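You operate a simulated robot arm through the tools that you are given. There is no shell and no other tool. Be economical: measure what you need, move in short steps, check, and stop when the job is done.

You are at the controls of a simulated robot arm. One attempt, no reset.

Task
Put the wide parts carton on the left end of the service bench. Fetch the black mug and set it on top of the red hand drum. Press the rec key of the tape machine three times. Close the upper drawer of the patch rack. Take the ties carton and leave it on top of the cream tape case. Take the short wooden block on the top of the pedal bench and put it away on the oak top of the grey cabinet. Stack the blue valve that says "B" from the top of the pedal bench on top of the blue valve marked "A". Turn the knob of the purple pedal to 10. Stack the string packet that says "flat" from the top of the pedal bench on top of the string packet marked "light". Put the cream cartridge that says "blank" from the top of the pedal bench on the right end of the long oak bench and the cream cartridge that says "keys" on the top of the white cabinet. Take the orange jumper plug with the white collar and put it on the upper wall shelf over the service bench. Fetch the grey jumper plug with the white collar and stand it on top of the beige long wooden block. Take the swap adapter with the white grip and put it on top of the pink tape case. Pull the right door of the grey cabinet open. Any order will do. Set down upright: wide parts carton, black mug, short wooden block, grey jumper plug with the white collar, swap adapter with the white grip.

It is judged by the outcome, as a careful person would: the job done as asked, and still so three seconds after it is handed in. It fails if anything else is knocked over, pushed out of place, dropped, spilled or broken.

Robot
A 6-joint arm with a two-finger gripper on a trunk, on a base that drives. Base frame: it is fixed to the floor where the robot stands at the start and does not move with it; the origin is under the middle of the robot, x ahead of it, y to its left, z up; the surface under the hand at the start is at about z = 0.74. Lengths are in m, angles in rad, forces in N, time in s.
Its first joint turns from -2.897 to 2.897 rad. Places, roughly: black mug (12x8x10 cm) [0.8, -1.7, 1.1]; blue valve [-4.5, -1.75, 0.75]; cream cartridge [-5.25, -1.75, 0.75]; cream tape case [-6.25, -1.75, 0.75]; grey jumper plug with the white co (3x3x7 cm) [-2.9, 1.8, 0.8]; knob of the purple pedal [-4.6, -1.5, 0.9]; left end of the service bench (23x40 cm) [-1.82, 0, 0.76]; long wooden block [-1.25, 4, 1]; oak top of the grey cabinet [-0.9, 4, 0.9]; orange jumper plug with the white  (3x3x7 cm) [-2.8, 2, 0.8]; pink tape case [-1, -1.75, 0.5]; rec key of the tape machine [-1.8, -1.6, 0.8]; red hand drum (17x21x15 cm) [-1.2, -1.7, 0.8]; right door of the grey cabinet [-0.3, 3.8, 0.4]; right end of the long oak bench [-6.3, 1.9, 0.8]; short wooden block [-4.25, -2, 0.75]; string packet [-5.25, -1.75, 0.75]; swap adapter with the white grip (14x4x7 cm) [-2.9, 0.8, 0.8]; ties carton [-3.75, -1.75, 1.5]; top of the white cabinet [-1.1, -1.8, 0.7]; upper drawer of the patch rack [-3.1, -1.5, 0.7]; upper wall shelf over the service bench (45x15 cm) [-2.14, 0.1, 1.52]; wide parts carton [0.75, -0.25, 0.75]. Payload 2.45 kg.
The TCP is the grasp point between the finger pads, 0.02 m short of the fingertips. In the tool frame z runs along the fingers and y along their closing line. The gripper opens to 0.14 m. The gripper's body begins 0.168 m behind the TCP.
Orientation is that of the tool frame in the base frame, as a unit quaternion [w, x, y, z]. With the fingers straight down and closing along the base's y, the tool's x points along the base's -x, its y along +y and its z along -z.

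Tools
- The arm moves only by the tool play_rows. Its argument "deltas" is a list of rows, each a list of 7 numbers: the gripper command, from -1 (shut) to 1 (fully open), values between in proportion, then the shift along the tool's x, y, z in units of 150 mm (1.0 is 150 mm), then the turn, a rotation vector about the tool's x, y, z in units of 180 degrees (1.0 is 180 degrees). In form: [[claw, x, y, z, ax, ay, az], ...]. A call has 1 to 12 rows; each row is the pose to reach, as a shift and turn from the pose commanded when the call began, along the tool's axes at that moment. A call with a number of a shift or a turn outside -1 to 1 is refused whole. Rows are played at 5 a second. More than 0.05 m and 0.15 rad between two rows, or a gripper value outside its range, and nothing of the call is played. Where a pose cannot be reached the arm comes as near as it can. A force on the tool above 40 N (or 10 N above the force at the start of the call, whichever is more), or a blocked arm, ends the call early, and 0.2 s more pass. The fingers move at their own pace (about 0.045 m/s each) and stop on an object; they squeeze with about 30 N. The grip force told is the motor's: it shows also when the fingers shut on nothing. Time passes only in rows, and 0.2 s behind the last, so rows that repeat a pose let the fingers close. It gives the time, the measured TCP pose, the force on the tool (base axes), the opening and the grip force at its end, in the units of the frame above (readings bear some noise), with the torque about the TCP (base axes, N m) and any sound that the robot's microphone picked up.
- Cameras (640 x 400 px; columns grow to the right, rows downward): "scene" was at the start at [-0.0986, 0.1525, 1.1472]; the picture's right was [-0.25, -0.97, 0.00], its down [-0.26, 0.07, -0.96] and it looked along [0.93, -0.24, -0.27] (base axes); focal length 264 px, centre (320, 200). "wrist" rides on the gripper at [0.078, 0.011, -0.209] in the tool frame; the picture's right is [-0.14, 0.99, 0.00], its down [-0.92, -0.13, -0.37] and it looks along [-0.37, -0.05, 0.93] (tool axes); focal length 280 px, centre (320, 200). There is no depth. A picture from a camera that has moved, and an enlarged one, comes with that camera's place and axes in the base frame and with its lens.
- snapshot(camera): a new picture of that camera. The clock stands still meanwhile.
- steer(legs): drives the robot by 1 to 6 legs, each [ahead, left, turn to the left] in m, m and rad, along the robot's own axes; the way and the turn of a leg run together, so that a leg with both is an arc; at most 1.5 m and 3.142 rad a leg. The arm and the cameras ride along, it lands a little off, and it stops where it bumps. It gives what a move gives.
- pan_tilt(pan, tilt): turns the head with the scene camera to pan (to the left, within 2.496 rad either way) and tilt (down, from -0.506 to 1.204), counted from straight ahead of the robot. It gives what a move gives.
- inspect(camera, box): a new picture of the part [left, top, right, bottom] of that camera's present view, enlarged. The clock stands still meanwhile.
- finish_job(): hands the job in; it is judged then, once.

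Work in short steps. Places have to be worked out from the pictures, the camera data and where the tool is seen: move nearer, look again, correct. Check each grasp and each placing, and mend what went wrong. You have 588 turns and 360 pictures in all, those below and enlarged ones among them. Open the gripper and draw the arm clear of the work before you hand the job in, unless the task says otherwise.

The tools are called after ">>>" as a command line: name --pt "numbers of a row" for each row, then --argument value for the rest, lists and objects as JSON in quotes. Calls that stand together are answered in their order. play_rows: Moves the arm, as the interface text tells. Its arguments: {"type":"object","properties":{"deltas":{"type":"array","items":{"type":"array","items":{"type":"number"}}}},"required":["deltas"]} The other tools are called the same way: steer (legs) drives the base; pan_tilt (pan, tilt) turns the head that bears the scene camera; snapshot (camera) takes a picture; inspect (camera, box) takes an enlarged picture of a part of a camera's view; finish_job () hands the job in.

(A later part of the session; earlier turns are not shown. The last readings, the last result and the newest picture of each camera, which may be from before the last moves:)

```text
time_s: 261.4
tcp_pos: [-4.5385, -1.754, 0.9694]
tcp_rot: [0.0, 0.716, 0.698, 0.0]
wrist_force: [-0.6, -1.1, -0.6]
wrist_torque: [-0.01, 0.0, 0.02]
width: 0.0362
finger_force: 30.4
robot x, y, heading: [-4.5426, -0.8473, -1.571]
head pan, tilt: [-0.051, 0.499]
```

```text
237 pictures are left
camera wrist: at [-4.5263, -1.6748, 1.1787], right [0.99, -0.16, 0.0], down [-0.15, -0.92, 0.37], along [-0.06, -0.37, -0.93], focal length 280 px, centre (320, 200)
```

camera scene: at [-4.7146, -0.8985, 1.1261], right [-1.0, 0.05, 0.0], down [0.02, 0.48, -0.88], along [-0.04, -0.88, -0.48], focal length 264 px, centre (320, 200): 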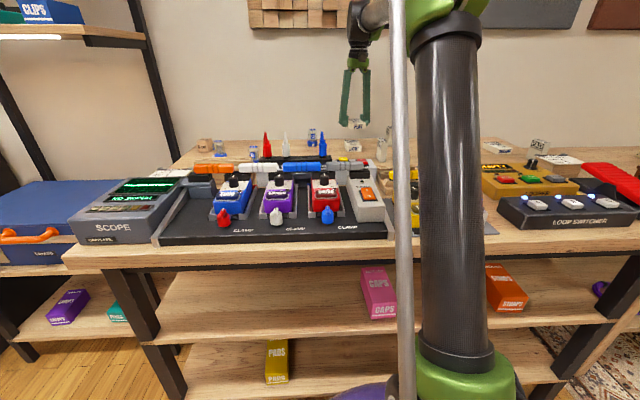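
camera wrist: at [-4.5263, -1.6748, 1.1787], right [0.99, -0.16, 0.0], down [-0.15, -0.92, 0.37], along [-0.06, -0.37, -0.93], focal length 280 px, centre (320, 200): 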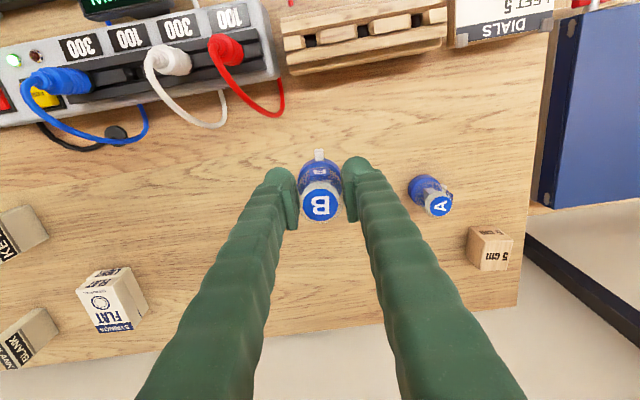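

B is held. A is at (-4.404,-1.827). I move over it at this height and check with both cameras.

>>> play_rows --pt "-1 -0.12 0.23 0 0 0 0" --pt "-1 -0.24 0.46 0 0 0 0" --pt "-1 -0.37 0.69 0 0 0 0" --pt "-1 -0.487 0.909 0 0 0 0" --pt "-1 -0.487 0.909 0 0 0 0"

>>> inspect --camera "scene" --box '[270, 80, 390, 160]'

>>> snapshot --camera "wrist"

```text
time_s: 262.6
tcp_pos: [-4.4041, -1.8303, 0.9701]
tcp_rot: [0.0, 0.716, 0.699, 0.0]
wrist_force: [-0.3, -0.1, -1.4]
wrist_torque: [0.02, 0.0, 0.02]
width: 0.0362
finger_force: 29.7
robot x, y, heading: [-4.5434, -0.849, -1.572]
head pan, tilt: [-0.051, 0.499]
```

```text
5.00 times, centred on (330, 120) of scene
camera zoom: at [-4.3721, -0.7475, 1.1261], right [-1.0, 0.05, 0.0], down [0.02, 0.48, -0.88], along [-0.04, -0.88, -0.48], focal length 1322 px, centre (270, 600)
```

zoom: 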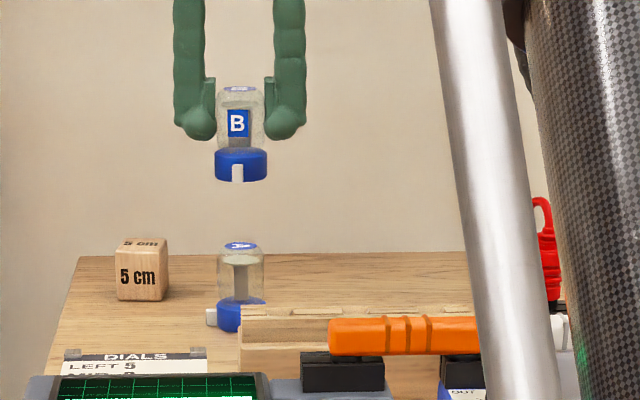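

```text
235 pictures are left
camera wrist: at [-4.3919, -1.7514, 1.1791], right [0.99, -0.16, 0.0], down [-0.15, -0.92, 0.37], along [-0.06, -0.37, -0.93], focal length 280 px, centre (320, 200)
```

wrist: 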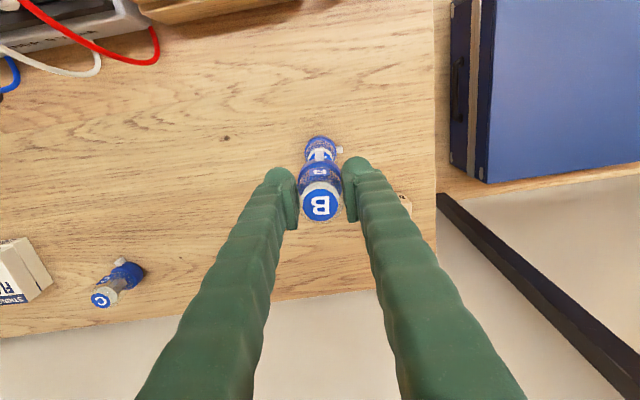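

Both axes line up. Lower to just above, then gently to contact.

>>> play_rows --pt "-1 0 0 0.1 0 0 0" --pt "-1 0 0 0.18 0 0 0" --pt "-1 0 0 0.22 0 0 0"

>>> inspect --camera "scene" --box '[270, 80, 390, 160]'

>>> snapshot --camera "wrist"

```text
time_s: 263.4
tcp_pos: [-4.4047, -1.8298, 0.9372]
tcp_rot: [0.0, 0.716, 0.698, -0.001]
wrist_force: [-0.2, -0.4, -0.8]
wrist_torque: [-0.01, -0.02, -0.04]
width: 0.0361
finger_force: 29.8
robot x, y, heading: [-4.5418, -0.8441, -1.57]
head pan, tilt: [-0.051, 0.499]
```

```text
5.00 times, centred on (330, 120) of scene
camera zoom: at [-4.3721, -0.7475, 1.1261], right [-1.0, 0.05, 0.0], down [0.02, 0.48, -0.88], along [-0.04, -0.88, -0.48], focal length 1322 px, centre (270, 600)
```

zoom: 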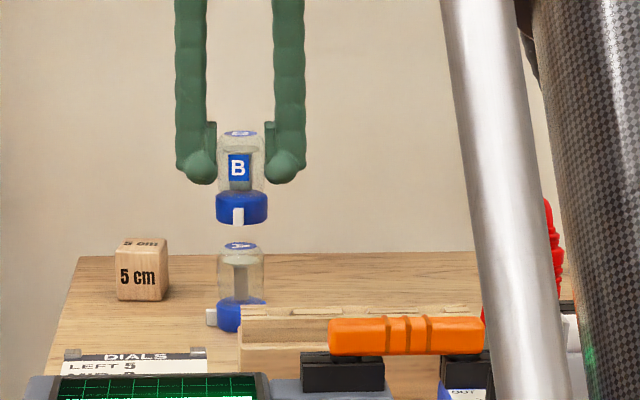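

```text
233 pictures are left
camera wrist: at [-4.3921, -1.7508, 1.1461], right [0.99, -0.16, 0.0], down [-0.15, -0.92, 0.37], along [-0.06, -0.37, -0.93], focal length 280 px, centre (320, 200)
```

wrist: 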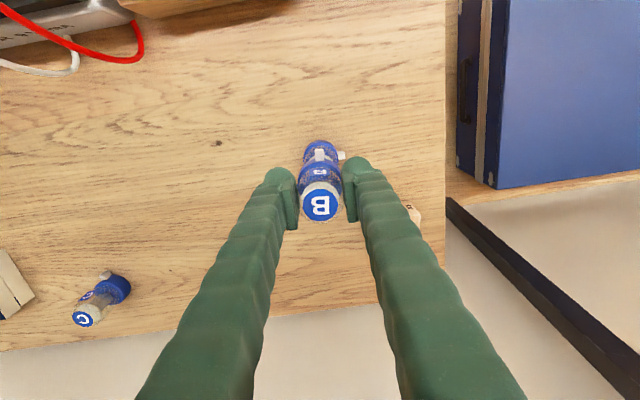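

Still about 1.5–2 cm of gap; continue slowly.

>>> play_rows --pt "-1 0 0 0.03 0 0 0" --pt "-1 0 0 0.06 0 0 0" --pt "-1 0 0 0.08 0 0 0" --pt "-1 0 0 0.1 0 0 0"

>>> inspect --camera "scene" --box '[270, 80, 390, 160]'

```text
time_s: 264.4
tcp_pos: [-4.4046, -1.8284, 0.9201]
tcp_rot: [0.001, 0.716, 0.698, -0.001]
wrist_force: [0.3, 0.7, -1.3]
wrist_torque: [0.0, -0.03, 0.01]
width: 0.0362
finger_force: 30.2
robot x, y, heading: [-4.5414, -0.845, -1.57]
head pan, tilt: [-0.051, 0.499]
```

```text
5.00 times, centred on (330, 120) of scene
camera zoom: at [-4.3721, -0.7475, 1.1261], right [-1.0, 0.05, 0.0], down [0.02, 0.48, -0.88], along [-0.04, -0.88, -0.48], focal length 1322 px, centre (270, 600)
```

zoom: 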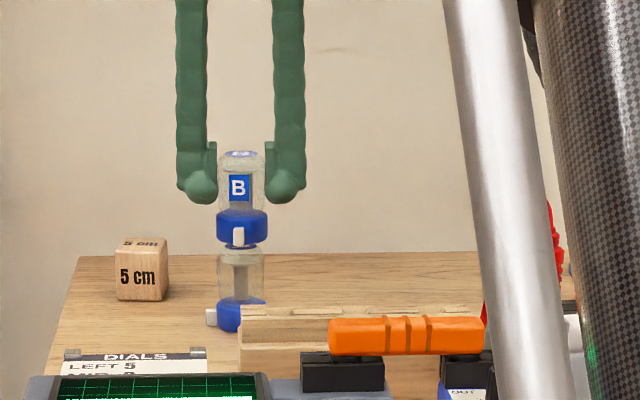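

>>> play_rows --pt "-1 0 0 0.012 0 0 0" --pt "-1 0 0 0.024 0 0 0" --pt "-1 0 0 0.036 0 0 0"

```text
time_s: 265.2
tcp_pos: [-4.4057, -1.8293, 0.9164]
tcp_rot: [0.001, 0.716, 0.698, -0.001]
wrist_force: [0.0, -0.1, -0.4]
wrist_torque: [0.03, -0.01, -0.04]
width: 0.0363
finger_force: 30.2
robot x, y, heading: [-4.5429, -0.8488, -1.573]
head pan, tilt: [-0.051, 0.499]
```

No contact yet; a few mm more.

>>> play_rows --pt "-1 0 0 0.012 0 0 0" --pt "-1 0 0 0.024 0 0 0" --pt "-1 0 0 0.036 0 0 0" --pt "-1 0 0 0.044 0 0 0"

>>> inspect --camera "scene" --box '[290, 100, 350, 150]'

```text
time_s: 266.2
tcp_pos: [-4.4054, -1.829, 0.9102]
tcp_rot: [0.001, 0.716, 0.698, -0.001]
wrist_force: [-1.1, -0.1, 19.4]
wrist_torque: [0.03, 0.0, 0.06]
width: 0.036
finger_force: 29.7
robot x, y, heading: [-4.5441, -0.8441, -1.571]
head pan, tilt: [-0.051, 0.499]
```

```text
8.00 times, centred on (320, 125) of scene
camera zoom: at [-4.3722, -0.7467, 1.126], right [-1.0, 0.05, 0.0], down [0.02, 0.48, -0.88], along [-0.04, -0.88, -0.48], focal length 2115 px, centre (320, 800)
```

zoom: 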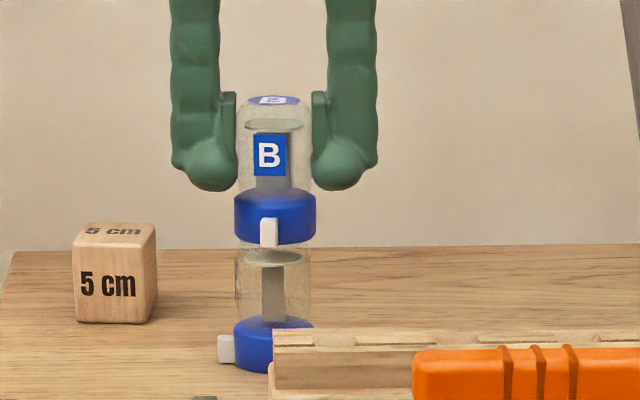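

Seated on A. I ease off and release slowly.

>>> play_rows --pt "-1 0 0 -0.008 0 0 0" --pt "-0.5 0 0 -0.008 0 0 0" --pt "-0.2 0 0 -0.008 0 0 0" --pt "-0.1 0 0 -0.008 0 0 0" --pt "0 0 0 -0.008 0 0 0"

>>> play_rows --pt "0 0 0 -0.15 0 0 0" --pt "0 0 0 -0.35 0 0 0" --pt "0 0 0 -0.6 0 0 0" --pt "0 0 0 -0.9 0 0 0"

>>> inspect --camera "scene" --box '[270, 80, 390, 160]'

>>> snapshot --camera "wrist"

```text
time_s: 267.4
tcp_pos: [-4.4041, -1.8291, 0.9103]
tcp_rot: [0.001, 0.715, 0.699, -0.001]
wrist_force: [-1.1, 1.1, 0.1]
wrist_torque: [-0.01, -0.03, 0.01]
width: 0.07
finger_force: 0.0
robot x, y, heading: [-4.5418, -0.8465, -1.568]
head pan, tilt: [-0.051, 0.499]
```

```text
time_s: 268.4
tcp_pos: [-4.4048, -1.8302, 1.0464]
tcp_rot: [0.001, 0.716, 0.698, -0.001]
wrist_force: [0.4, 0.0, 0.3]
wrist_torque: [0.0, 0.03, -0.03]
width: 0.0699
finger_force: 0.0
robot x, y, heading: [-4.5466, -0.848, -1.571]
head pan, tilt: [-0.051, 0.499]
```

```text
5.00 times, centred on (330, 120) of scene
camera zoom: at [-4.3721, -0.7475, 1.1261], right [-1.0, 0.05, 0.0], down [0.02, 0.48, -0.88], along [-0.04, -0.88, -0.48], focal length 1322 px, centre (270, 600)
```

zoom: 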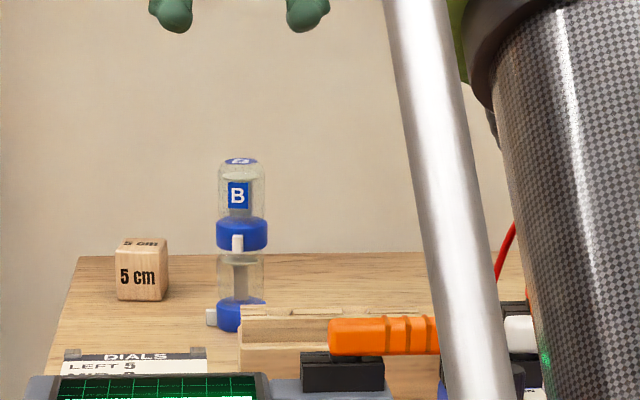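

```text
229 pictures are left
camera wrist: at [-4.3921, -1.7511, 1.255], right [0.99, -0.16, 0.0], down [-0.15, -0.92, 0.37], along [-0.06, -0.37, -0.93], focal length 280 px, centre (320, 200)
```

wrist: 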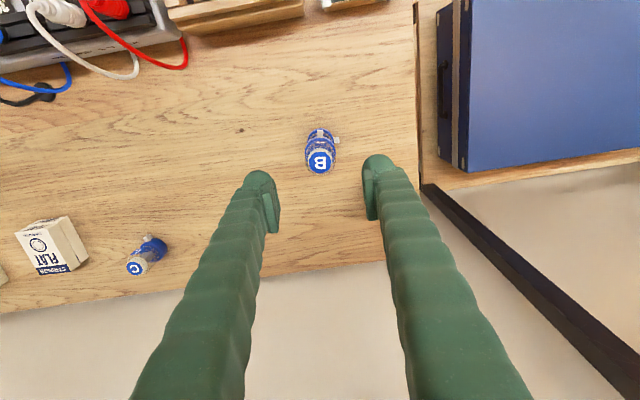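

B stands on A. Next the purple pedal's knob: I move the base back and right to look down on it.

>>> steer --legs '[[-0.3, -0.2, 0]]'

>>> snapshot --camera "wrist"

>>> snapshot --camera "scene"

```text
time_s: 270.7
tcp_pos: [-4.6087, -1.528, 1.044]
tcp_rot: [0.001, 0.716, 0.698, -0.001]
wrist_force: [-0.4, -0.1, 0.5]
wrist_torque: [0.03, -0.01, 0.01]
width: 0.0699
finger_force: 0.1
robot x, y, heading: [-4.745, -0.5439, -1.574]
head pan, tilt: [-0.051, 0.499]
```

```text
228 pictures are left
camera wrist: at [-4.5953, -1.4495, 1.2549], right [0.99, -0.16, 0.0], down [-0.15, -0.92, 0.37], along [-0.06, -0.37, -0.93], focal length 280 px, centre (320, 200)
```

wrist: 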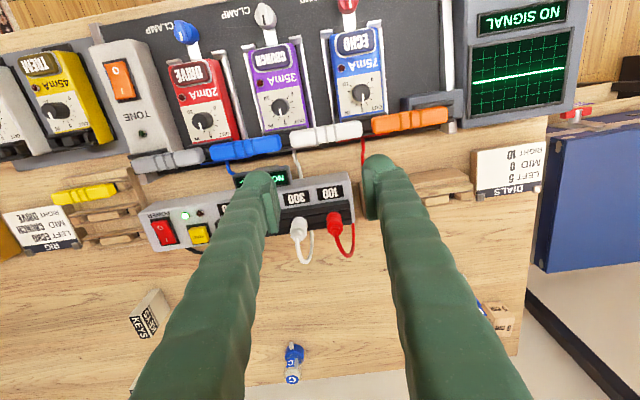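

```text
227 pictures are left
camera scene: at [-4.5729, -0.4461, 1.1261], right [-1.0, 0.05, 0.0], down [0.03, 0.48, -0.88], along [-0.05, -0.88, -0.48], focal length 264 px, centre (320, 200)
```

scene: 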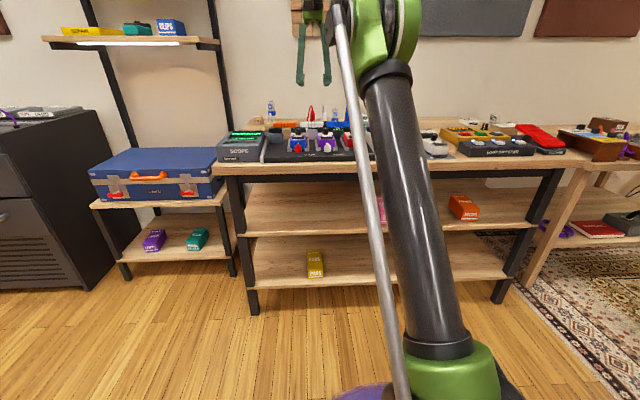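

>>> inspect --camera "wrist" --box '[230, 30, 330, 140]'

```text
3.64 times, centred on (280, 85) of wrist
camera zoom: at [-4.5953, -1.4495, 1.2549], right [0.99, -0.16, 0.0], down [-0.15, -0.92, 0.37], along [-0.06, -0.37, -0.93], focal length 1020 px, centre (466, 618)
```

zoom: 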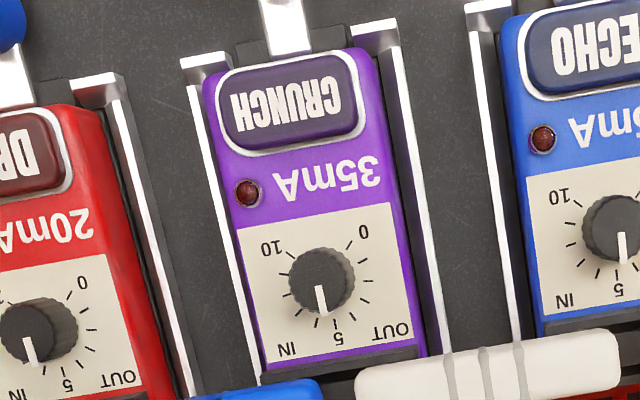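

The knob reads ≈5.3 with 10 clockwise by ~130°. Plug bodies sit ~2.8 cm behind it, so I'll turn in two ±33° strokes. I move above it at the first stroke's start angle, opening narrow.

>>> play_rows --pt "-0.5 0.12 -0.08 0 0 0 -0.046" --pt "-0.5 0.25 -0.16 0 0 0 -0.092" --pt "-0.5 0.4 -0.25 0 0 0 -0.138" --pt "-0.5 0.453 -0.287 0.2 0 0 -0.183" --pt "-0.5 0.453 -0.287 0.4 0 0 -0.183" --pt "-0.5 0.453 -0.287 0.6 0 0 -0.183"

>>> snapshot --camera "wrist"

>>> inspect --camera "scene" --box '[260, 80, 360, 170]'

```text
time_s: 272.1
tcp_pos: [-4.6478, -1.4591, 0.955]
tcp_rot: [0.0, 0.489, 0.872, -0.002]
wrist_force: [-0.5, 0.6, 0.9]
wrist_torque: [-0.02, -0.01, -0.02]
width: 0.0349
finger_force: 0.1
robot x, y, heading: [-4.7422, -0.5454, -1.58]
head pan, tilt: [-0.051, 0.499]
```

```text
225 pictures are left
camera wrist: at [-4.6808, -1.3856, 1.1648], right [0.92, 0.4, 0.0], down [0.37, -0.85, 0.37], along [0.15, -0.34, -0.93], focal length 280 px, centre (320, 200)
```

wrist: 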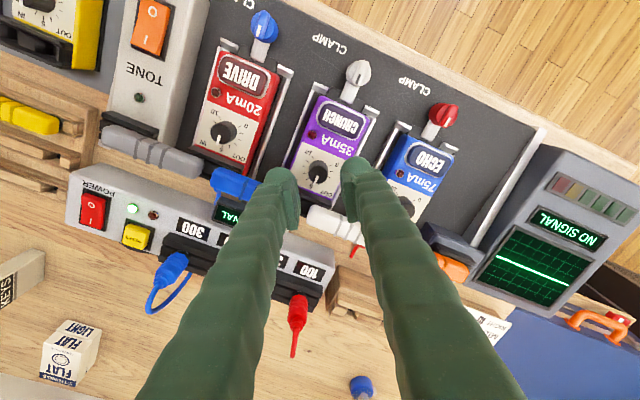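

```text
4.44 times, centred on (310, 125) of scene
camera zoom: at [-4.5729, -0.446, 1.1261], right [-1.0, 0.05, 0.0], down [0.03, 0.48, -0.88], along [-0.05, -0.88, -0.48], focal length 1175 px, centre (364, 533)
```

zoom: 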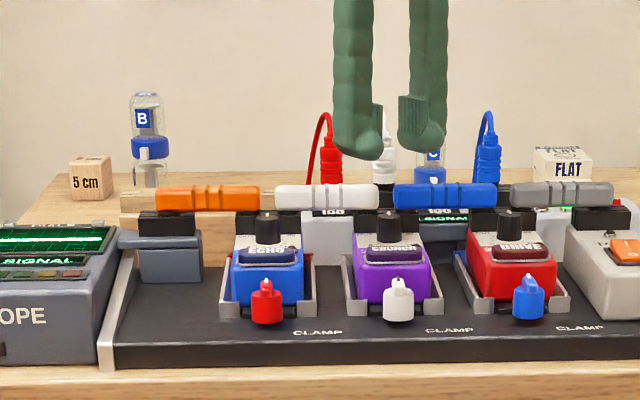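

>>> inspect --camera "wrist" --box '[270, 120, 380, 230]'

```text
3.64 times, centred on (325, 175) of wrist
camera zoom: at [-4.6808, -1.3856, 1.1648], right [0.92, 0.4, 0.0], down [0.37, -0.85, 0.37], along [0.15, -0.34, -0.93], focal length 1020 px, centre (302, 291)
```

zoom: 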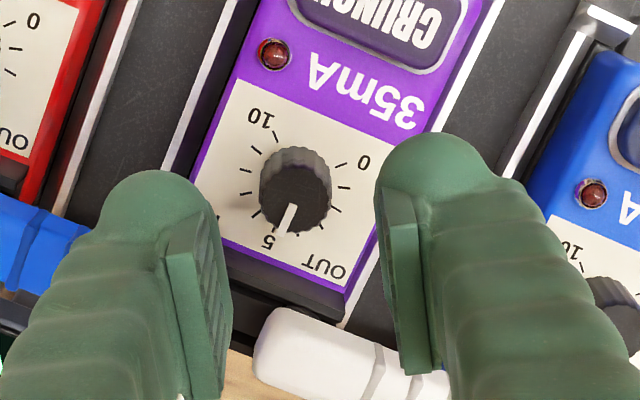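

Knob at (-4.648,-1.462), top ≈0.887. I go down with tips at ≈0.873 and close on it.

>>> play_rows --pt "-0.5 0.03 -0.012 0.15 0 0 0" --pt "-0.5 0.03 -0.012 0.3 0 0 0" --pt "-0.5 0.03 -0.012 0.36 0 0 0" --pt "-0.5 0.03 -0.012 0.41 0 0 0"

>>> inspect --camera "wrist" --box '[250, 120, 390, 260]'

>>> inspect --camera "scene" --box '[280, 100, 340, 160]'

```text
time_s: 273.1
tcp_pos: [-4.6542, -1.4569, 0.8934]
tcp_rot: [0.0, 0.489, 0.872, -0.001]
wrist_force: [0.4, 0.0, -0.3]
wrist_torque: [0.01, 0.0, 0.01]
width: 0.0346
finger_force: 0.0
robot x, y, heading: [-4.7446, -0.5463, -1.575]
head pan, tilt: [-0.051, 0.499]
```

```text
2.86 times, centred on (320, 190) of wrist
camera zoom: at [-4.6845, -1.3827, 1.1034], right [0.92, 0.4, 0.0], down [0.37, -0.85, 0.37], along [0.15, -0.34, -0.93], focal length 801 px, centre (320, 229)
```

zoom: 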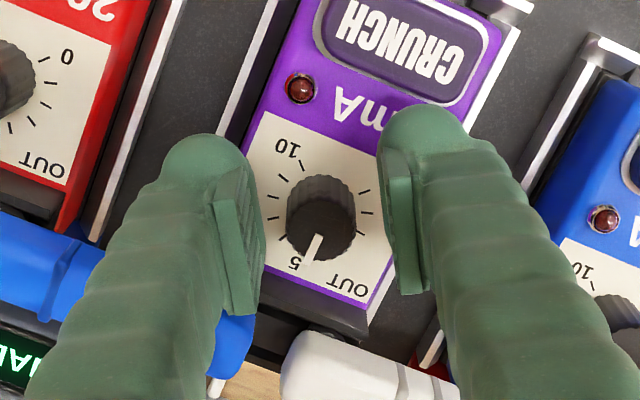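

```text
6.67 times, centred on (310, 130) of scene
camera zoom: at [-4.5729, -0.446, 1.1261], right [-1.0, 0.05, 0.0], down [0.03, 0.48, -0.88], along [-0.05, -0.88, -0.48], focal length 1762 px, centre (387, 667)
```

zoom: 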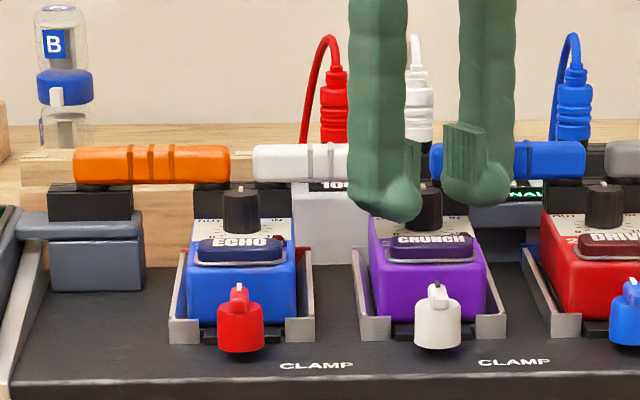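

Fingers straddle the knob. I close and rotate 66° clockwise about the knob.

>>> play_rows --pt "-1 0 0 0 0 0 0" --pt "-1 0 0 0 0 0 0" --pt "-1 0 0 0 0 0 0" --pt "-1 -0.0005 0.0067 0 0 0 0.0458" --pt "-1 -0.0019 0.0133 0 0 0 0.0917" --pt "-1 -0.0043 0.0195 0 0 0 0.1375" --pt "-1 -0.0075 0.0254 0 0 0 0.1833" --pt "-1 -0.0116 0.0308 0 0 0 0.2292" --pt "-1 -0.0164 0.0355 0 0 0 0.275" --pt "-1 -0.0218 0.0395 0 0 0 0.3208" --pt "-1 -0.0277 0.0426 0 0 0 0.3667"

>>> inspect --camera "wrist" --box '[250, 120, 390, 260]'

```text
time_s: 275.5
tcp_pos: [-4.645, -1.4581, 0.8942]
tcp_rot: [0.001, 0.886, 0.464, -0.001]
wrist_force: [4.6, -3.2, 0.0]
wrist_torque: [0.02, -0.11, 0.05]
width: 0.0193
finger_force: 29.9
robot x, y, heading: [-4.7449, -0.5442, -1.572]
head pan, tilt: [-0.051, 0.499]
```

```text
2.86 times, centred on (320, 190) of wrist
camera zoom: at [-4.5918, -1.3978, 1.1033], right [0.74, -0.68, 0.0], down [-0.63, -0.68, 0.37], along [-0.25, -0.27, -0.93], focal length 801 px, centre (320, 229)
```

zoom: 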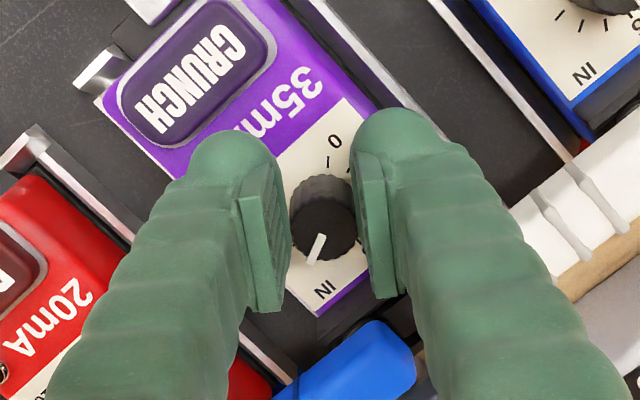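

Knob turned with the fingers. I open, rise 3 cm, and rotate back for the second stroke.

>>> play_rows --pt "-0.5 0 0 0 0 0 0" --pt "-0.5 0 0 -0.05 0 0 0" --pt "-0.5 0 0 -0.2 0 0 0" --pt "-0.5 -0.0005 -0.0067 -0.2 0 0 -0.0458" --pt "-0.5 -0.0019 -0.0133 -0.2 0 0 -0.0917" --pt "-0.5 -0.0043 -0.0195 -0.2 0 0 -0.1375" --pt "-0.5 -0.0075 -0.0254 -0.2 0 0 -0.1833" --pt "-0.5 -0.0116 -0.0308 -0.2 0 0 -0.2292" --pt "-0.5 -0.0164 -0.0355 -0.2 0 0 -0.275" --pt "-0.5 -0.0218 -0.0395 -0.2 0 0 -0.3208" --pt "-0.5 -0.0277 -0.0426 -0.2 0 0 -0.3667"

>>> inspect --camera "wrist" --box '[250, 120, 390, 260]'

```text
time_s: 277.9
tcp_pos: [-4.6531, -1.4563, 0.9243]
tcp_rot: [0.001, 0.489, 0.873, -0.001]
wrist_force: [0.2, 0.2, 0.8]
wrist_torque: [-0.02, 0.04, 0.04]
width: 0.0352
finger_force: 0.1
robot x, y, heading: [-4.7434, -0.5446, -1.576]
head pan, tilt: [-0.051, 0.499]
```

```text
2.86 times, centred on (320, 190) of wrist
camera zoom: at [-4.685, -1.3834, 1.1335], right [0.92, 0.4, 0.0], down [0.37, -0.85, 0.37], along [0.15, -0.34, -0.93], focal length 801 px, centre (320, 229)
```

zoom: 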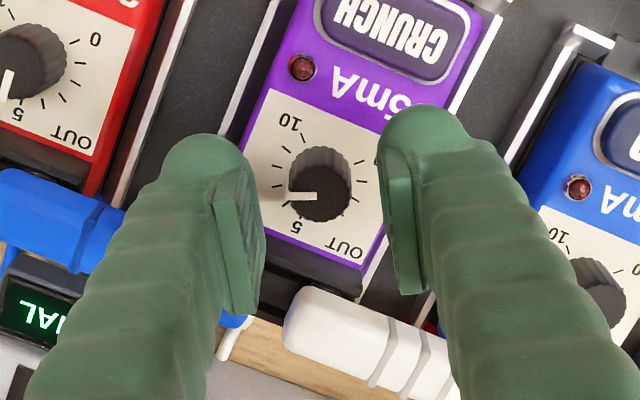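

Pointer now ≈7.5; about 65° more needed. Second stroke.

>>> play_rows --pt "-0.5 0 0 0.1 0 0 0" --pt "-0.5 0 0 0.2 0 0 0" --pt "-1 0 0 0.2 0 0 0" --pt "-1 0 0 0.2 0 0 0" --pt "-1 -0.0005 0.0067 0.2 0 0 0.0458" --pt "-1 -0.0019 0.0133 0.2 0 0 0.0917" --pt "-1 -0.0043 0.0195 0.2 0 0 0.1375" --pt "-1 -0.0075 0.0254 0.2 0 0 0.1833" --pt "-1 -0.0116 0.0308 0.2 0 0 0.2292" --pt "-1 -0.0164 0.0355 0.2 0 0 0.275" --pt "-1 -0.0218 0.0395 0.2 0 0 0.3208" --pt "-1 -0.0265 0.042 0.2 0 0 0.357"

>>> play_rows --pt "-0.5 0 0 0 0 0 0" --pt "-0.5 0 0 -0.05 0 0 0" --pt "-0.5 0 0 -0.2 0 0 0" --pt "-0.5 0 0 -0.4 0 0 0"

>>> inspect --camera "wrist" --box '[250, 100, 390, 240]'

```text
time_s: 280.5
tcp_pos: [-4.6458, -1.4564, 0.8944]
tcp_rot: [0.0, 0.878, 0.478, -0.001]
wrist_force: [5.8, 0.0, 0.1]
wrist_torque: [-0.09, -0.02, 0.05]
width: 0.0191
finger_force: 29.8
robot x, y, heading: [-4.7411, -0.5448, -1.568]
head pan, tilt: [-0.051, 0.499]
```

```text
time_s: 281.5
tcp_pos: [-4.6463, -1.4554, 0.9542]
tcp_rot: [0.0, 0.878, 0.478, -0.001]
wrist_force: [0.1, 0.0, -0.4]
wrist_torque: [0.01, 0.0, -0.01]
width: 0.0351
finger_force: 0.0
robot x, y, heading: [-4.7414, -0.5451, -1.568]
head pan, tilt: [-0.051, 0.499]
```

```text
2.86 times, centred on (320, 170) of wrist
camera zoom: at [-4.5943, -1.3956, 1.1639], right [0.76, -0.65, 0.0], down [-0.61, -0.7, 0.37], along [-0.24, -0.28, -0.93], focal length 801 px, centre (320, 286)
```

zoom: 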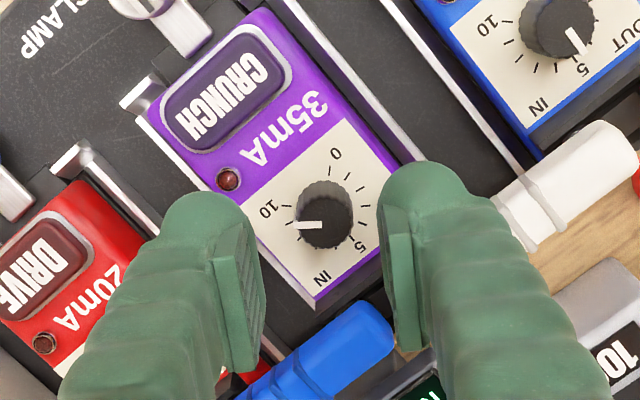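

Pointer is near but slightly short of 10 (≈9.75). I make a small third stroke of 8° more from here.

>>> play_rows --pt "-0.5 0.002 0.008 0.15 0 0 -0.03" --pt "-0.5 0.002 0.008 0.3 0 0 -0.03" --pt "-0.5 0.002 0.008 0.4 0 0 -0.03" --pt "-1 0.002 0.008 0.4 0 0 -0.03" --pt "-1 0.002 0.008 0.4 0 0 -0.03" --pt "-1 0.002 0.008 0.4 0 0 -0.03" --pt "-1 0.002 0.008 0.4 0 0 -0.005" --pt "-1 0.002 0.008 0.4 0 0 0.015" --pt "-1 0.002 0.008 0.4 0 0 0.015"

>>> play_rows --pt "-0.5 0 0 0 0 0 0" --pt "-0.5 0 0 -0.05 0 0 0" --pt "-0.5 0 0 -0.3 0 0 0" --pt "-0.5 0 0 -0.6 0 0 0"

>>> inspect --camera "wrist" --box '[270, 120, 360, 210]'

```text
time_s: 283.5
tcp_pos: [-4.6445, -1.4571, 0.8934]
tcp_rot: [0.0, 0.889, 0.457, -0.002]
wrist_force: [-2.1, -2.4, -3.0]
wrist_torque: [-0.07, 0.02, -0.02]
width: 0.0192
finger_force: 30.0
robot x, y, heading: [-4.7465, -0.5454, -1.575]
head pan, tilt: [-0.051, 0.499]
```

```text
time_s: 284.5
tcp_pos: [-4.645, -1.4558, 0.985]
tcp_rot: [0.001, 0.889, 0.457, -0.001]
wrist_force: [0.1, 0.8, 1.1]
wrist_torque: [0.03, -0.03, -0.01]
width: 0.0348
finger_force: 0.1
robot x, y, heading: [-4.7452, -0.5455, -1.577]
head pan, tilt: [-0.051, 0.499]
```

```text
4.44 times, centred on (315, 165) of wrist
camera zoom: at [-4.5908, -1.3985, 1.1942], right [0.73, -0.69, 0.0], down [-0.64, -0.67, 0.37], along [-0.25, -0.27, -0.93], focal length 1246 px, centre (342, 356)
```

zoom: 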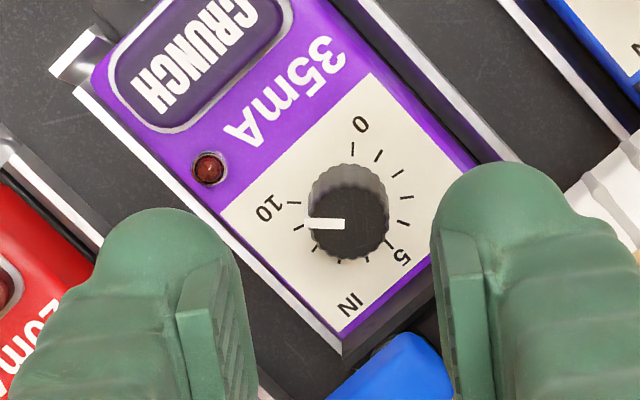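

Very close (≈9.85). One more small stroke to see whether it reaches or is already at its stop.

>>> play_rows --pt "-0.5 0.002 0.004 0.2 0 0 -0.03" --pt "-0.5 0.002 0.004 0.45 0 0 -0.03" --pt "-0.5 0.002 0.004 0.61 0 0 -0.03" --pt "-1 0.002 0.004 0.61 0 0 -0.03" --pt "-1 0.002 0.004 0.61 0 0 -0.03" --pt "-1 0.002 0.004 0.61 0 0 -0.03" --pt "-1 0.002 0.004 0.61 0 0 0.0" --pt "-1 0.002 0.004 0.61 0 0 0.02" --pt "-1 0.002 0.004 0.61 0 0 0.02"

>>> play_rows --pt "-0.5 0 0 0 0 0 0" --pt "-0.5 0 0 -0.05 0 0 0" --pt "-0.5 0 0 -0.3 0 0 0" --pt "-0.5 0 0 -0.6 0 0 0" --pt "-0.5 0 0 -0.9 0 0 0"

>>> inspect --camera "wrist" --box '[270, 100, 360, 190]'

```text
time_s: 286.5
tcp_pos: [-4.6433, -1.4572, 0.8923]
tcp_rot: [0.001, 0.904, 0.428, -0.001]
wrist_force: [0.8, -1.4, -0.6]
wrist_torque: [0.03, -0.07, 0.0]
width: 0.0192
finger_force: 29.7
robot x, y, heading: [-4.7408, -0.5457, -1.572]
head pan, tilt: [-0.051, 0.499]
```

```text
time_s: 287.7
tcp_pos: [-4.6443, -1.4566, 1.0273]
tcp_rot: [0.0, 0.904, 0.428, 0.0]
wrist_force: [0.5, -0.1, 0.1]
wrist_torque: [0.0, 0.0, -0.02]
width: 0.0349
finger_force: 0.1
robot x, y, heading: [-4.7447, -0.5438, -1.576]
head pan, tilt: [-0.051, 0.499]
```

```text
4.44 times, centred on (315, 145) of wrist
camera zoom: at [-4.5858, -1.4022, 1.2369], right [0.68, -0.73, 0.0], down [-0.68, -0.63, 0.37], along [-0.27, -0.25, -0.93], focal length 1246 px, centre (342, 444)
```

zoom: 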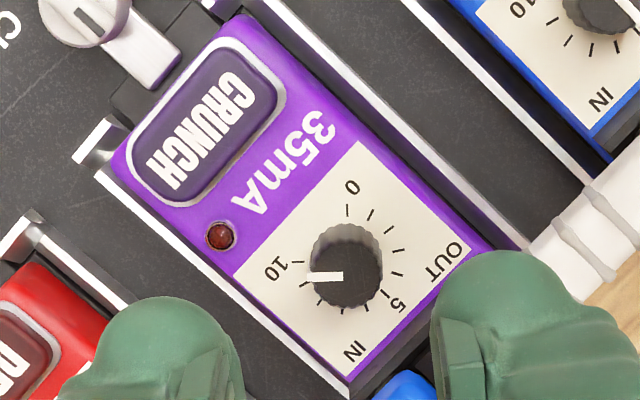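

The knob is at 10. Now the KEYS cartridge: straighten the tool, raise, and move over it.

>>> play_rows --pt "-0.2 0 0 -0.15 0 0 -0.044" --pt "0 0 0 -0.3 0 0 -0.088" --pt "0 0 0 -0.45 0 0 -0.132" --pt "0 0 0 -0.55 0 0 -0.176" --pt "0 0 0 -0.55 0 0 -0.218"

>>> steer --legs '[[0, -0.33, 0], [0.31, 0, 0]]'

>>> snapshot --camera "wrist"

```text
time_s: 288.9
tcp_pos: [-4.6429, -1.456, 1.1103]
tcp_rot: [0.001, 0.706, 0.709, -0.001]
wrist_force: [-0.3, -0.2, -0.7]
wrist_torque: [0.0, 0.03, 0.01]
width: 0.0699
finger_force: 0.0
robot x, y, heading: [-4.7439, -0.5424, -1.575]
head pan, tilt: [-0.051, 0.499]
```

```text
time_s: 292.8
tcp_pos: [-4.9729, -1.7665, 1.1098]
tcp_rot: [0.001, 0.706, 0.708, 0.0]
wrist_force: [0.4, -0.1, -0.1]
wrist_torque: [0.01, 0.01, 0.0]
width: 0.0699
finger_force: 0.0
robot x, y, heading: [-5.0715, -0.8561, -1.567]
head pan, tilt: [-0.051, 0.499]
```

```text
215 pictures are left
camera wrist: at [-4.9617, -1.6882, 1.3192], right [0.99, -0.13, 0.0], down [-0.12, -0.92, 0.37], along [-0.05, -0.37, -0.93], focal length 280 px, centre (320, 200)
```

wrist: 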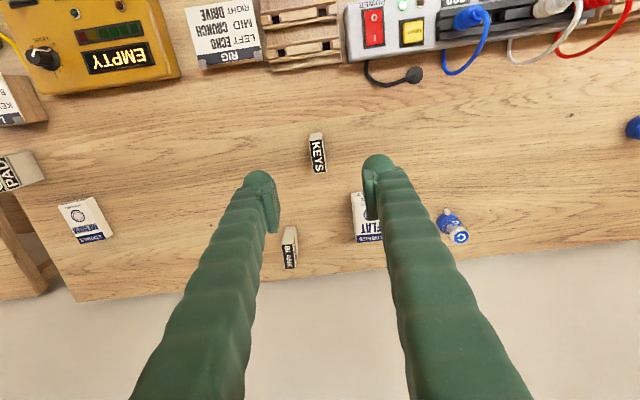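

>>> inspect --camera "wrist" --box '[270, 110, 370, 200]'

```text
4.44 times, centred on (320, 155) of wrist
camera zoom: at [-4.9617, -1.6882, 1.3192], right [0.99, -0.13, 0.0], down [-0.12, -0.92, 0.37], along [-0.05, -0.37, -0.93], focal length 1246 px, centre (320, 400)
```

zoom: 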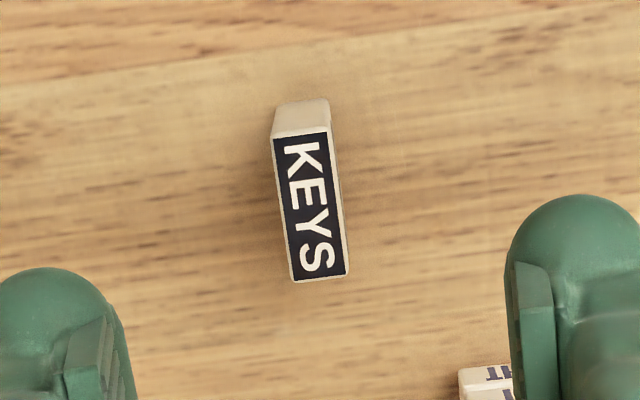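

KEYS is at (-4.979,-1.790), aligned. Descend over it.

>>> play_rows --pt "0 -0.157 -0.04 0.2 0 0 0" --pt "0 -0.157 -0.04 0.5 0 0 0" --pt "0 -0.157 -0.04 0.8 0 0 0" --pt "0 -0.157 -0.04 1 0 0 0"

>>> snapshot --camera "wrist"

```text
time_s: 293.8
tcp_pos: [-4.9786, -1.7914, 0.9589]
tcp_rot: [0.001, 0.706, 0.708, -0.001]
wrist_force: [0.0, 1.0, 0.6]
wrist_torque: [0.0, 0.02, -0.01]
width: 0.0702
finger_force: 0.0
robot x, y, heading: [-5.0735, -0.8561, -1.57]
head pan, tilt: [-0.051, 0.499]
```

```text
213 pictures are left
camera wrist: at [-4.9677, -1.7126, 1.1688], right [0.99, -0.13, 0.0], down [-0.12, -0.92, 0.37], along [-0.05, -0.37, -0.93], focal length 280 px, centre (320, 200)
```

wrist: 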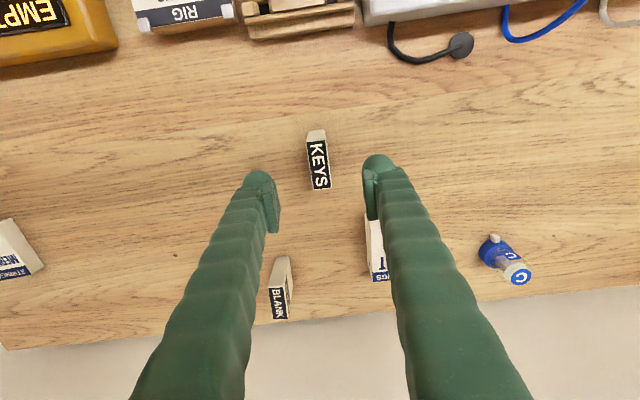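

Aligned. Down, close, lift.

>>> play_rows --pt "0 0 0 0.25 0 0 0" --pt "0 0 0 0.5 0 0 0" --pt "0 0 0 0.72 0 0 0" --pt "-1 0 0 0.72 0 0 0" --pt "-1 0 0 0.72 0 0 0" --pt "-1 0 0 0.72 0 0 0" --pt "-1 0 0 0.72 0 0 0" --pt "-1 0 0 0.72 0 0 0" --pt "-1 0 0 0.5 0 0 0" --pt "-1 0 0 0.2 0 0 0" --pt "-1 0 0 -0.1 0 0 0"

>>> play_rows --pt "-1 0 0 -0.3 0 0 0" --pt "-1 0 0 -0.6 0 0 0" --pt "-1 0 0 -0.9 0 0 0"

>>> snapshot --camera "wrist"

```text
time_s: 296.2
tcp_pos: [-4.9781, -1.7923, 0.9745]
tcp_rot: [0.0, 0.706, 0.708, 0.0]
wrist_force: [0.6, -0.3, -0.6]
wrist_torque: [0.02, -0.01, -0.03]
width: 0.0207
finger_force: 29.7
robot x, y, heading: [-5.0732, -0.857, -1.571]
head pan, tilt: [-0.051, 0.499]
```

```text
time_s: 297.0
tcp_pos: [-4.9771, -1.7913, 1.111]
tcp_rot: [0.001, 0.706, 0.708, 0.0]
wrist_force: [-0.5, 0.9, -0.9]
wrist_torque: [-0.04, -0.06, -0.03]
width: 0.0201
finger_force: 30.1
robot x, y, heading: [-5.0765, -0.8546, -1.574]
head pan, tilt: [-0.051, 0.499]
```

```text
212 pictures are left
camera wrist: at [-4.9666, -1.7113, 1.3199], right [0.99, -0.13, 0.0], down [-0.12, -0.92, 0.37], along [-0.05, -0.37, -0.93], focal length 280 px, centre (320, 200)
```

wrist: 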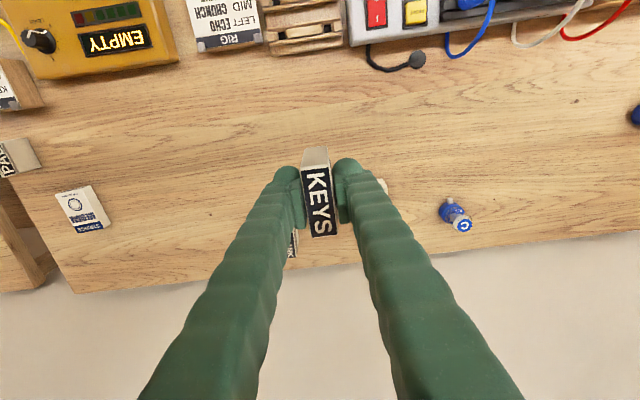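

KEYS held. I retract the arm for travel and drive along to the white cabinet, keeping clear of the plant and ladder.

>>> play_rows --pt "-1 0.3 0 0 0 0 0" --pt "-1 0.6 0 0 0 0 0" --pt "-1 0.9 0 0 0 0 0" --pt "-1 1 0 0 0 0 0"

>>> steer --legs '[[-0.235, 0, 0], [0, 1.2, 0], [0, 1.2, 0], [0, 1.2, 0]]'

>>> snapshot --camera "scene"

```text
time_s: 298.0
tcp_pos: [-4.9773, -1.6399, 1.1095]
tcp_rot: [0.0, 0.706, 0.708, -0.001]
wrist_force: [0.5, -0.4, -0.5]
wrist_torque: [0.04, -0.03, 0.01]
width: 0.0208
finger_force: 30.3
robot x, y, heading: [-5.0724, -0.8554, -1.569]
head pan, tilt: [-0.051, 0.499]
```

```text
time_s: 313.1
tcp_pos: [-2.3097, -1.4165, 1.1102]
tcp_rot: [-0.001, 0.709, 0.705, -0.001]
wrist_force: [1.3, 0.1, -0.6]
wrist_torque: [-0.06, 0.0, 0.0]
width: 0.0206
finger_force: 29.9
robot x, y, heading: [-2.394, -0.628, -1.578]
head pan, tilt: [-0.051, 0.499]
stopped in leg 4: the robot was blocked; the commanded pose is now the measured one
```

```text
211 pictures are left
camera scene: at [-2.2278, -0.5324, 1.1261], right [-1.0, 0.06, 0.0], down [0.03, 0.48, -0.88], along [-0.05, -0.88, -0.48], focal length 264 px, centre (320, 200)
```

scene: 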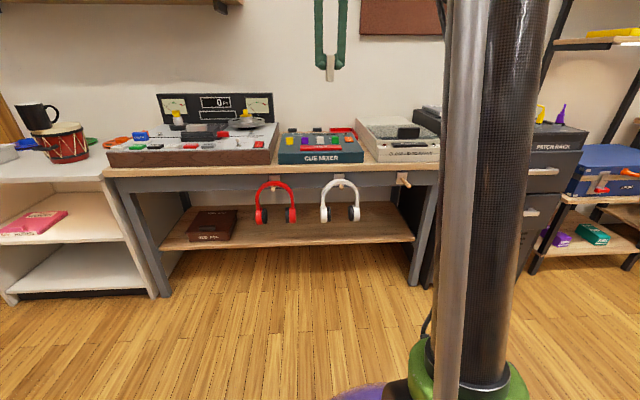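

Blocked at x=-2.39: perhaps the plant. I look to my left.

>>> pan_tilt --pan 1.7 --tilt 0.8

>>> snapshot --camera "scene"

```text
time_s: 314.9
tcp_pos: [-2.3099, -1.4159, 1.1102]
tcp_rot: [0.001, 0.708, 0.706, -0.001]
wrist_force: [0.1, -0.4, -1.0]
wrist_torque: [0.01, 0.01, 0.01]
width: 0.0207
finger_force: 30.2
robot x, y, heading: [-2.3975, -0.6277, -1.576]
head pan, tilt: [1.7, 0.799]
```

```text
210 pictures are left
camera scene: at [-2.1423, -0.4319, 1.1001], right [0.12, -0.99, 0.0], down [-0.71, -0.09, -0.7], along [0.69, 0.08, -0.72], focal length 264 px, centre (320, 200)
```

scene: 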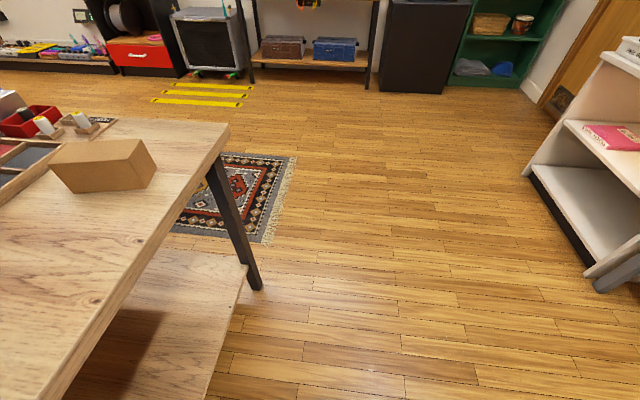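

>>> pan_tilt --pan 2.2 --tilt 1.2

>>> snapshot --camera "scene"

```text
time_s: 315.8
tcp_pos: [-2.3102, -1.4153, 1.1105]
tcp_rot: [0.001, 0.709, 0.705, -0.001]
wrist_force: [-0.4, 0.0, -0.4]
wrist_torque: [0.03, -0.01, 0.02]
width: 0.0206
finger_force: 29.8
robot x, y, heading: [-2.3987, -0.6335, -1.58]
head pan, tilt: [2.201, 1.201]
```

```text
209 pictures are left
camera scene: at [-2.1769, -0.409, 1.0724], right [0.58, -0.81, 0.0], down [-0.76, -0.54, -0.36], along [0.3, 0.21, -0.93], focal length 264 px, centre (320, 200)
```

scene: 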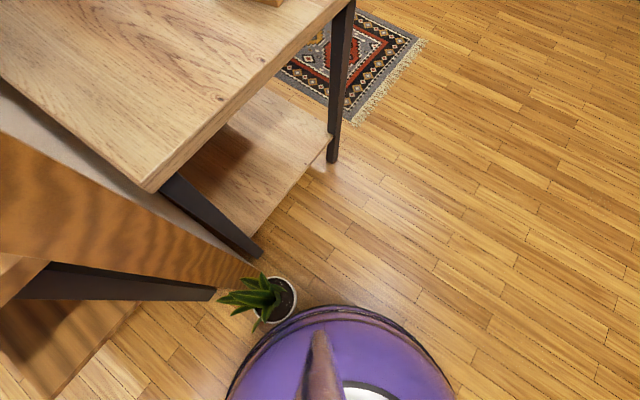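

The plant stands where it was, merely touching. I move forward away from it, then continue left.

>>> steer --legs '[[0.18, -0.05, 0], [0, 0.98, 0]]'

>>> pan_tilt --pan 0.1 --tilt 0.5

>>> snapshot --camera "scene"

>>> snapshot --camera "wrist"

```text
time_s: 322.0
tcp_pos: [-1.3824, -1.6019, 1.1103]
tcp_rot: [0.001, 0.708, 0.706, 0.0]
wrist_force: [-0.4, -0.1, -0.8]
wrist_torque: [0.01, 0.01, 0.01]
width: 0.0206
finger_force: 29.8
robot x, y, heading: [-1.471, -0.8166, -1.578]
head pan, tilt: [2.201, 1.201]
```

```text
time_s: 324.0
tcp_pos: [-1.3817, -1.6026, 1.1109]
tcp_rot: [0.001, 0.709, 0.705, 0.0]
wrist_force: [0.0, -0.2, -0.1]
wrist_torque: [0.02, 0.02, 0.0]
width: 0.0203
finger_force: 30.2
robot x, y, heading: [-1.4717, -0.8153, -1.576]
head pan, tilt: [0.099, 0.499]
```

```text
208 pictures are left
camera scene: at [-1.2861, -0.7182, 1.126], right [-1.0, -0.09, 0.0], down [-0.04, 0.48, -0.88], along [0.08, -0.87, -0.48], focal length 264 px, centre (320, 200)
```

scene: 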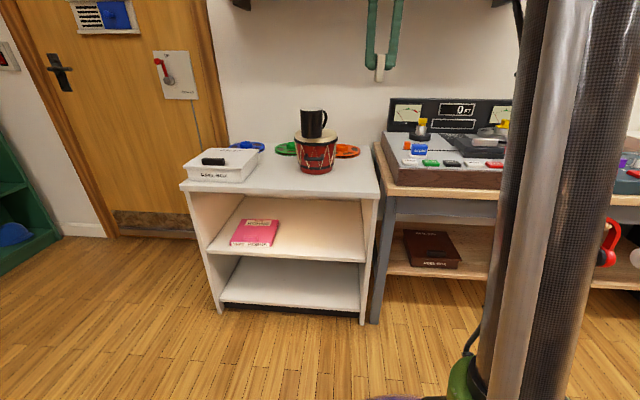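

```text
207 pictures are left
camera wrist: at [-1.3707, -1.5233, 1.3195], right [0.99, -0.14, 0.0], down [-0.13, -0.92, 0.37], along [-0.05, -0.37, -0.93], focal length 280 px, centre (320, 200)
```

wrist: 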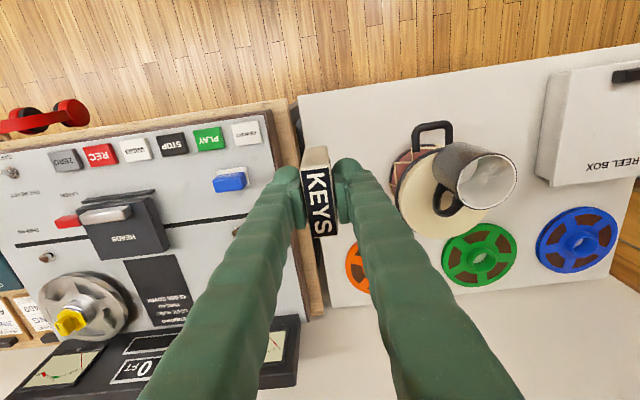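

Free spot between cabinet edge and drum: target (-1.335,-1.66). I move over and lower in steps.

>>> play_rows --pt "-1 -0.2 0.15 0 0 0 0" --pt "-1 -0.387 0.31 0.1 0 0 0" --pt "-1 -0.387 0.31 0.4 0 0 0" --pt "-1 -0.387 0.31 0.7 0 0 0" --pt "-1 -0.387 0.31 1 0 0 0"

>>> play_rows --pt "-1 0 0 0.3 0 0 0" --pt "-1 0 0 0.6 0 0 0" --pt "-1 0 0 0.75 0 0 0"

>>> snapshot --camera "wrist"

>>> inspect --camera "scene" --box '[240, 80, 440, 220]'

```text
time_s: 325.2
tcp_pos: [-1.3354, -1.6594, 0.9595]
tcp_rot: [0.001, 0.709, 0.705, -0.001]
wrist_force: [-0.3, -0.2, -0.8]
wrist_torque: [-0.05, 0.03, 0.01]
width: 0.0206
finger_force: 29.9
robot x, y, heading: [-1.4714, -0.8185, -1.581]
head pan, tilt: [0.099, 0.499]
```

```text
time_s: 326.0
tcp_pos: [-1.3361, -1.6613, 0.8473]
tcp_rot: [0.0, 0.709, 0.705, 0.0]
wrist_force: [-0.5, -0.1, -0.4]
wrist_torque: [-0.01, 0.03, 0.01]
width: 0.0205
finger_force: 30.1
robot x, y, heading: [-1.4706, -0.8162, -1.577]
head pan, tilt: [0.099, 0.499]
```

```text
206 pictures are left
camera wrist: at [-1.3246, -1.5824, 1.0568], right [0.99, -0.14, 0.0], down [-0.13, -0.92, 0.37], along [-0.05, -0.37, -0.93], focal length 280 px, centre (320, 200)
```

wrist: 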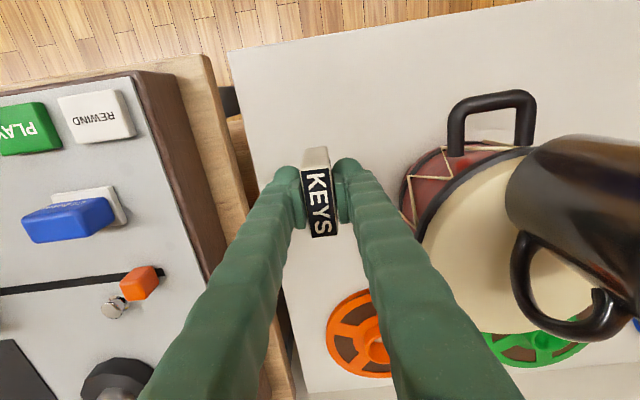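

```text
2.86 times, centred on (340, 150) of scene
camera zoom: at [-1.2861, -0.7182, 1.1261], right [-1.0, -0.09, 0.0], down [-0.04, 0.48, -0.88], along [0.08, -0.87, -0.48], focal length 755 px, centre (263, 343)
```

zoom: 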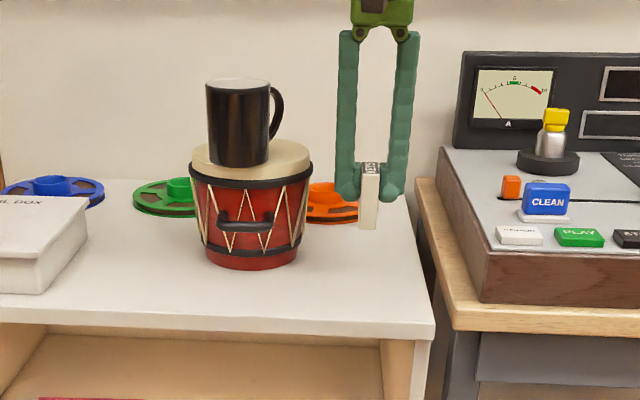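

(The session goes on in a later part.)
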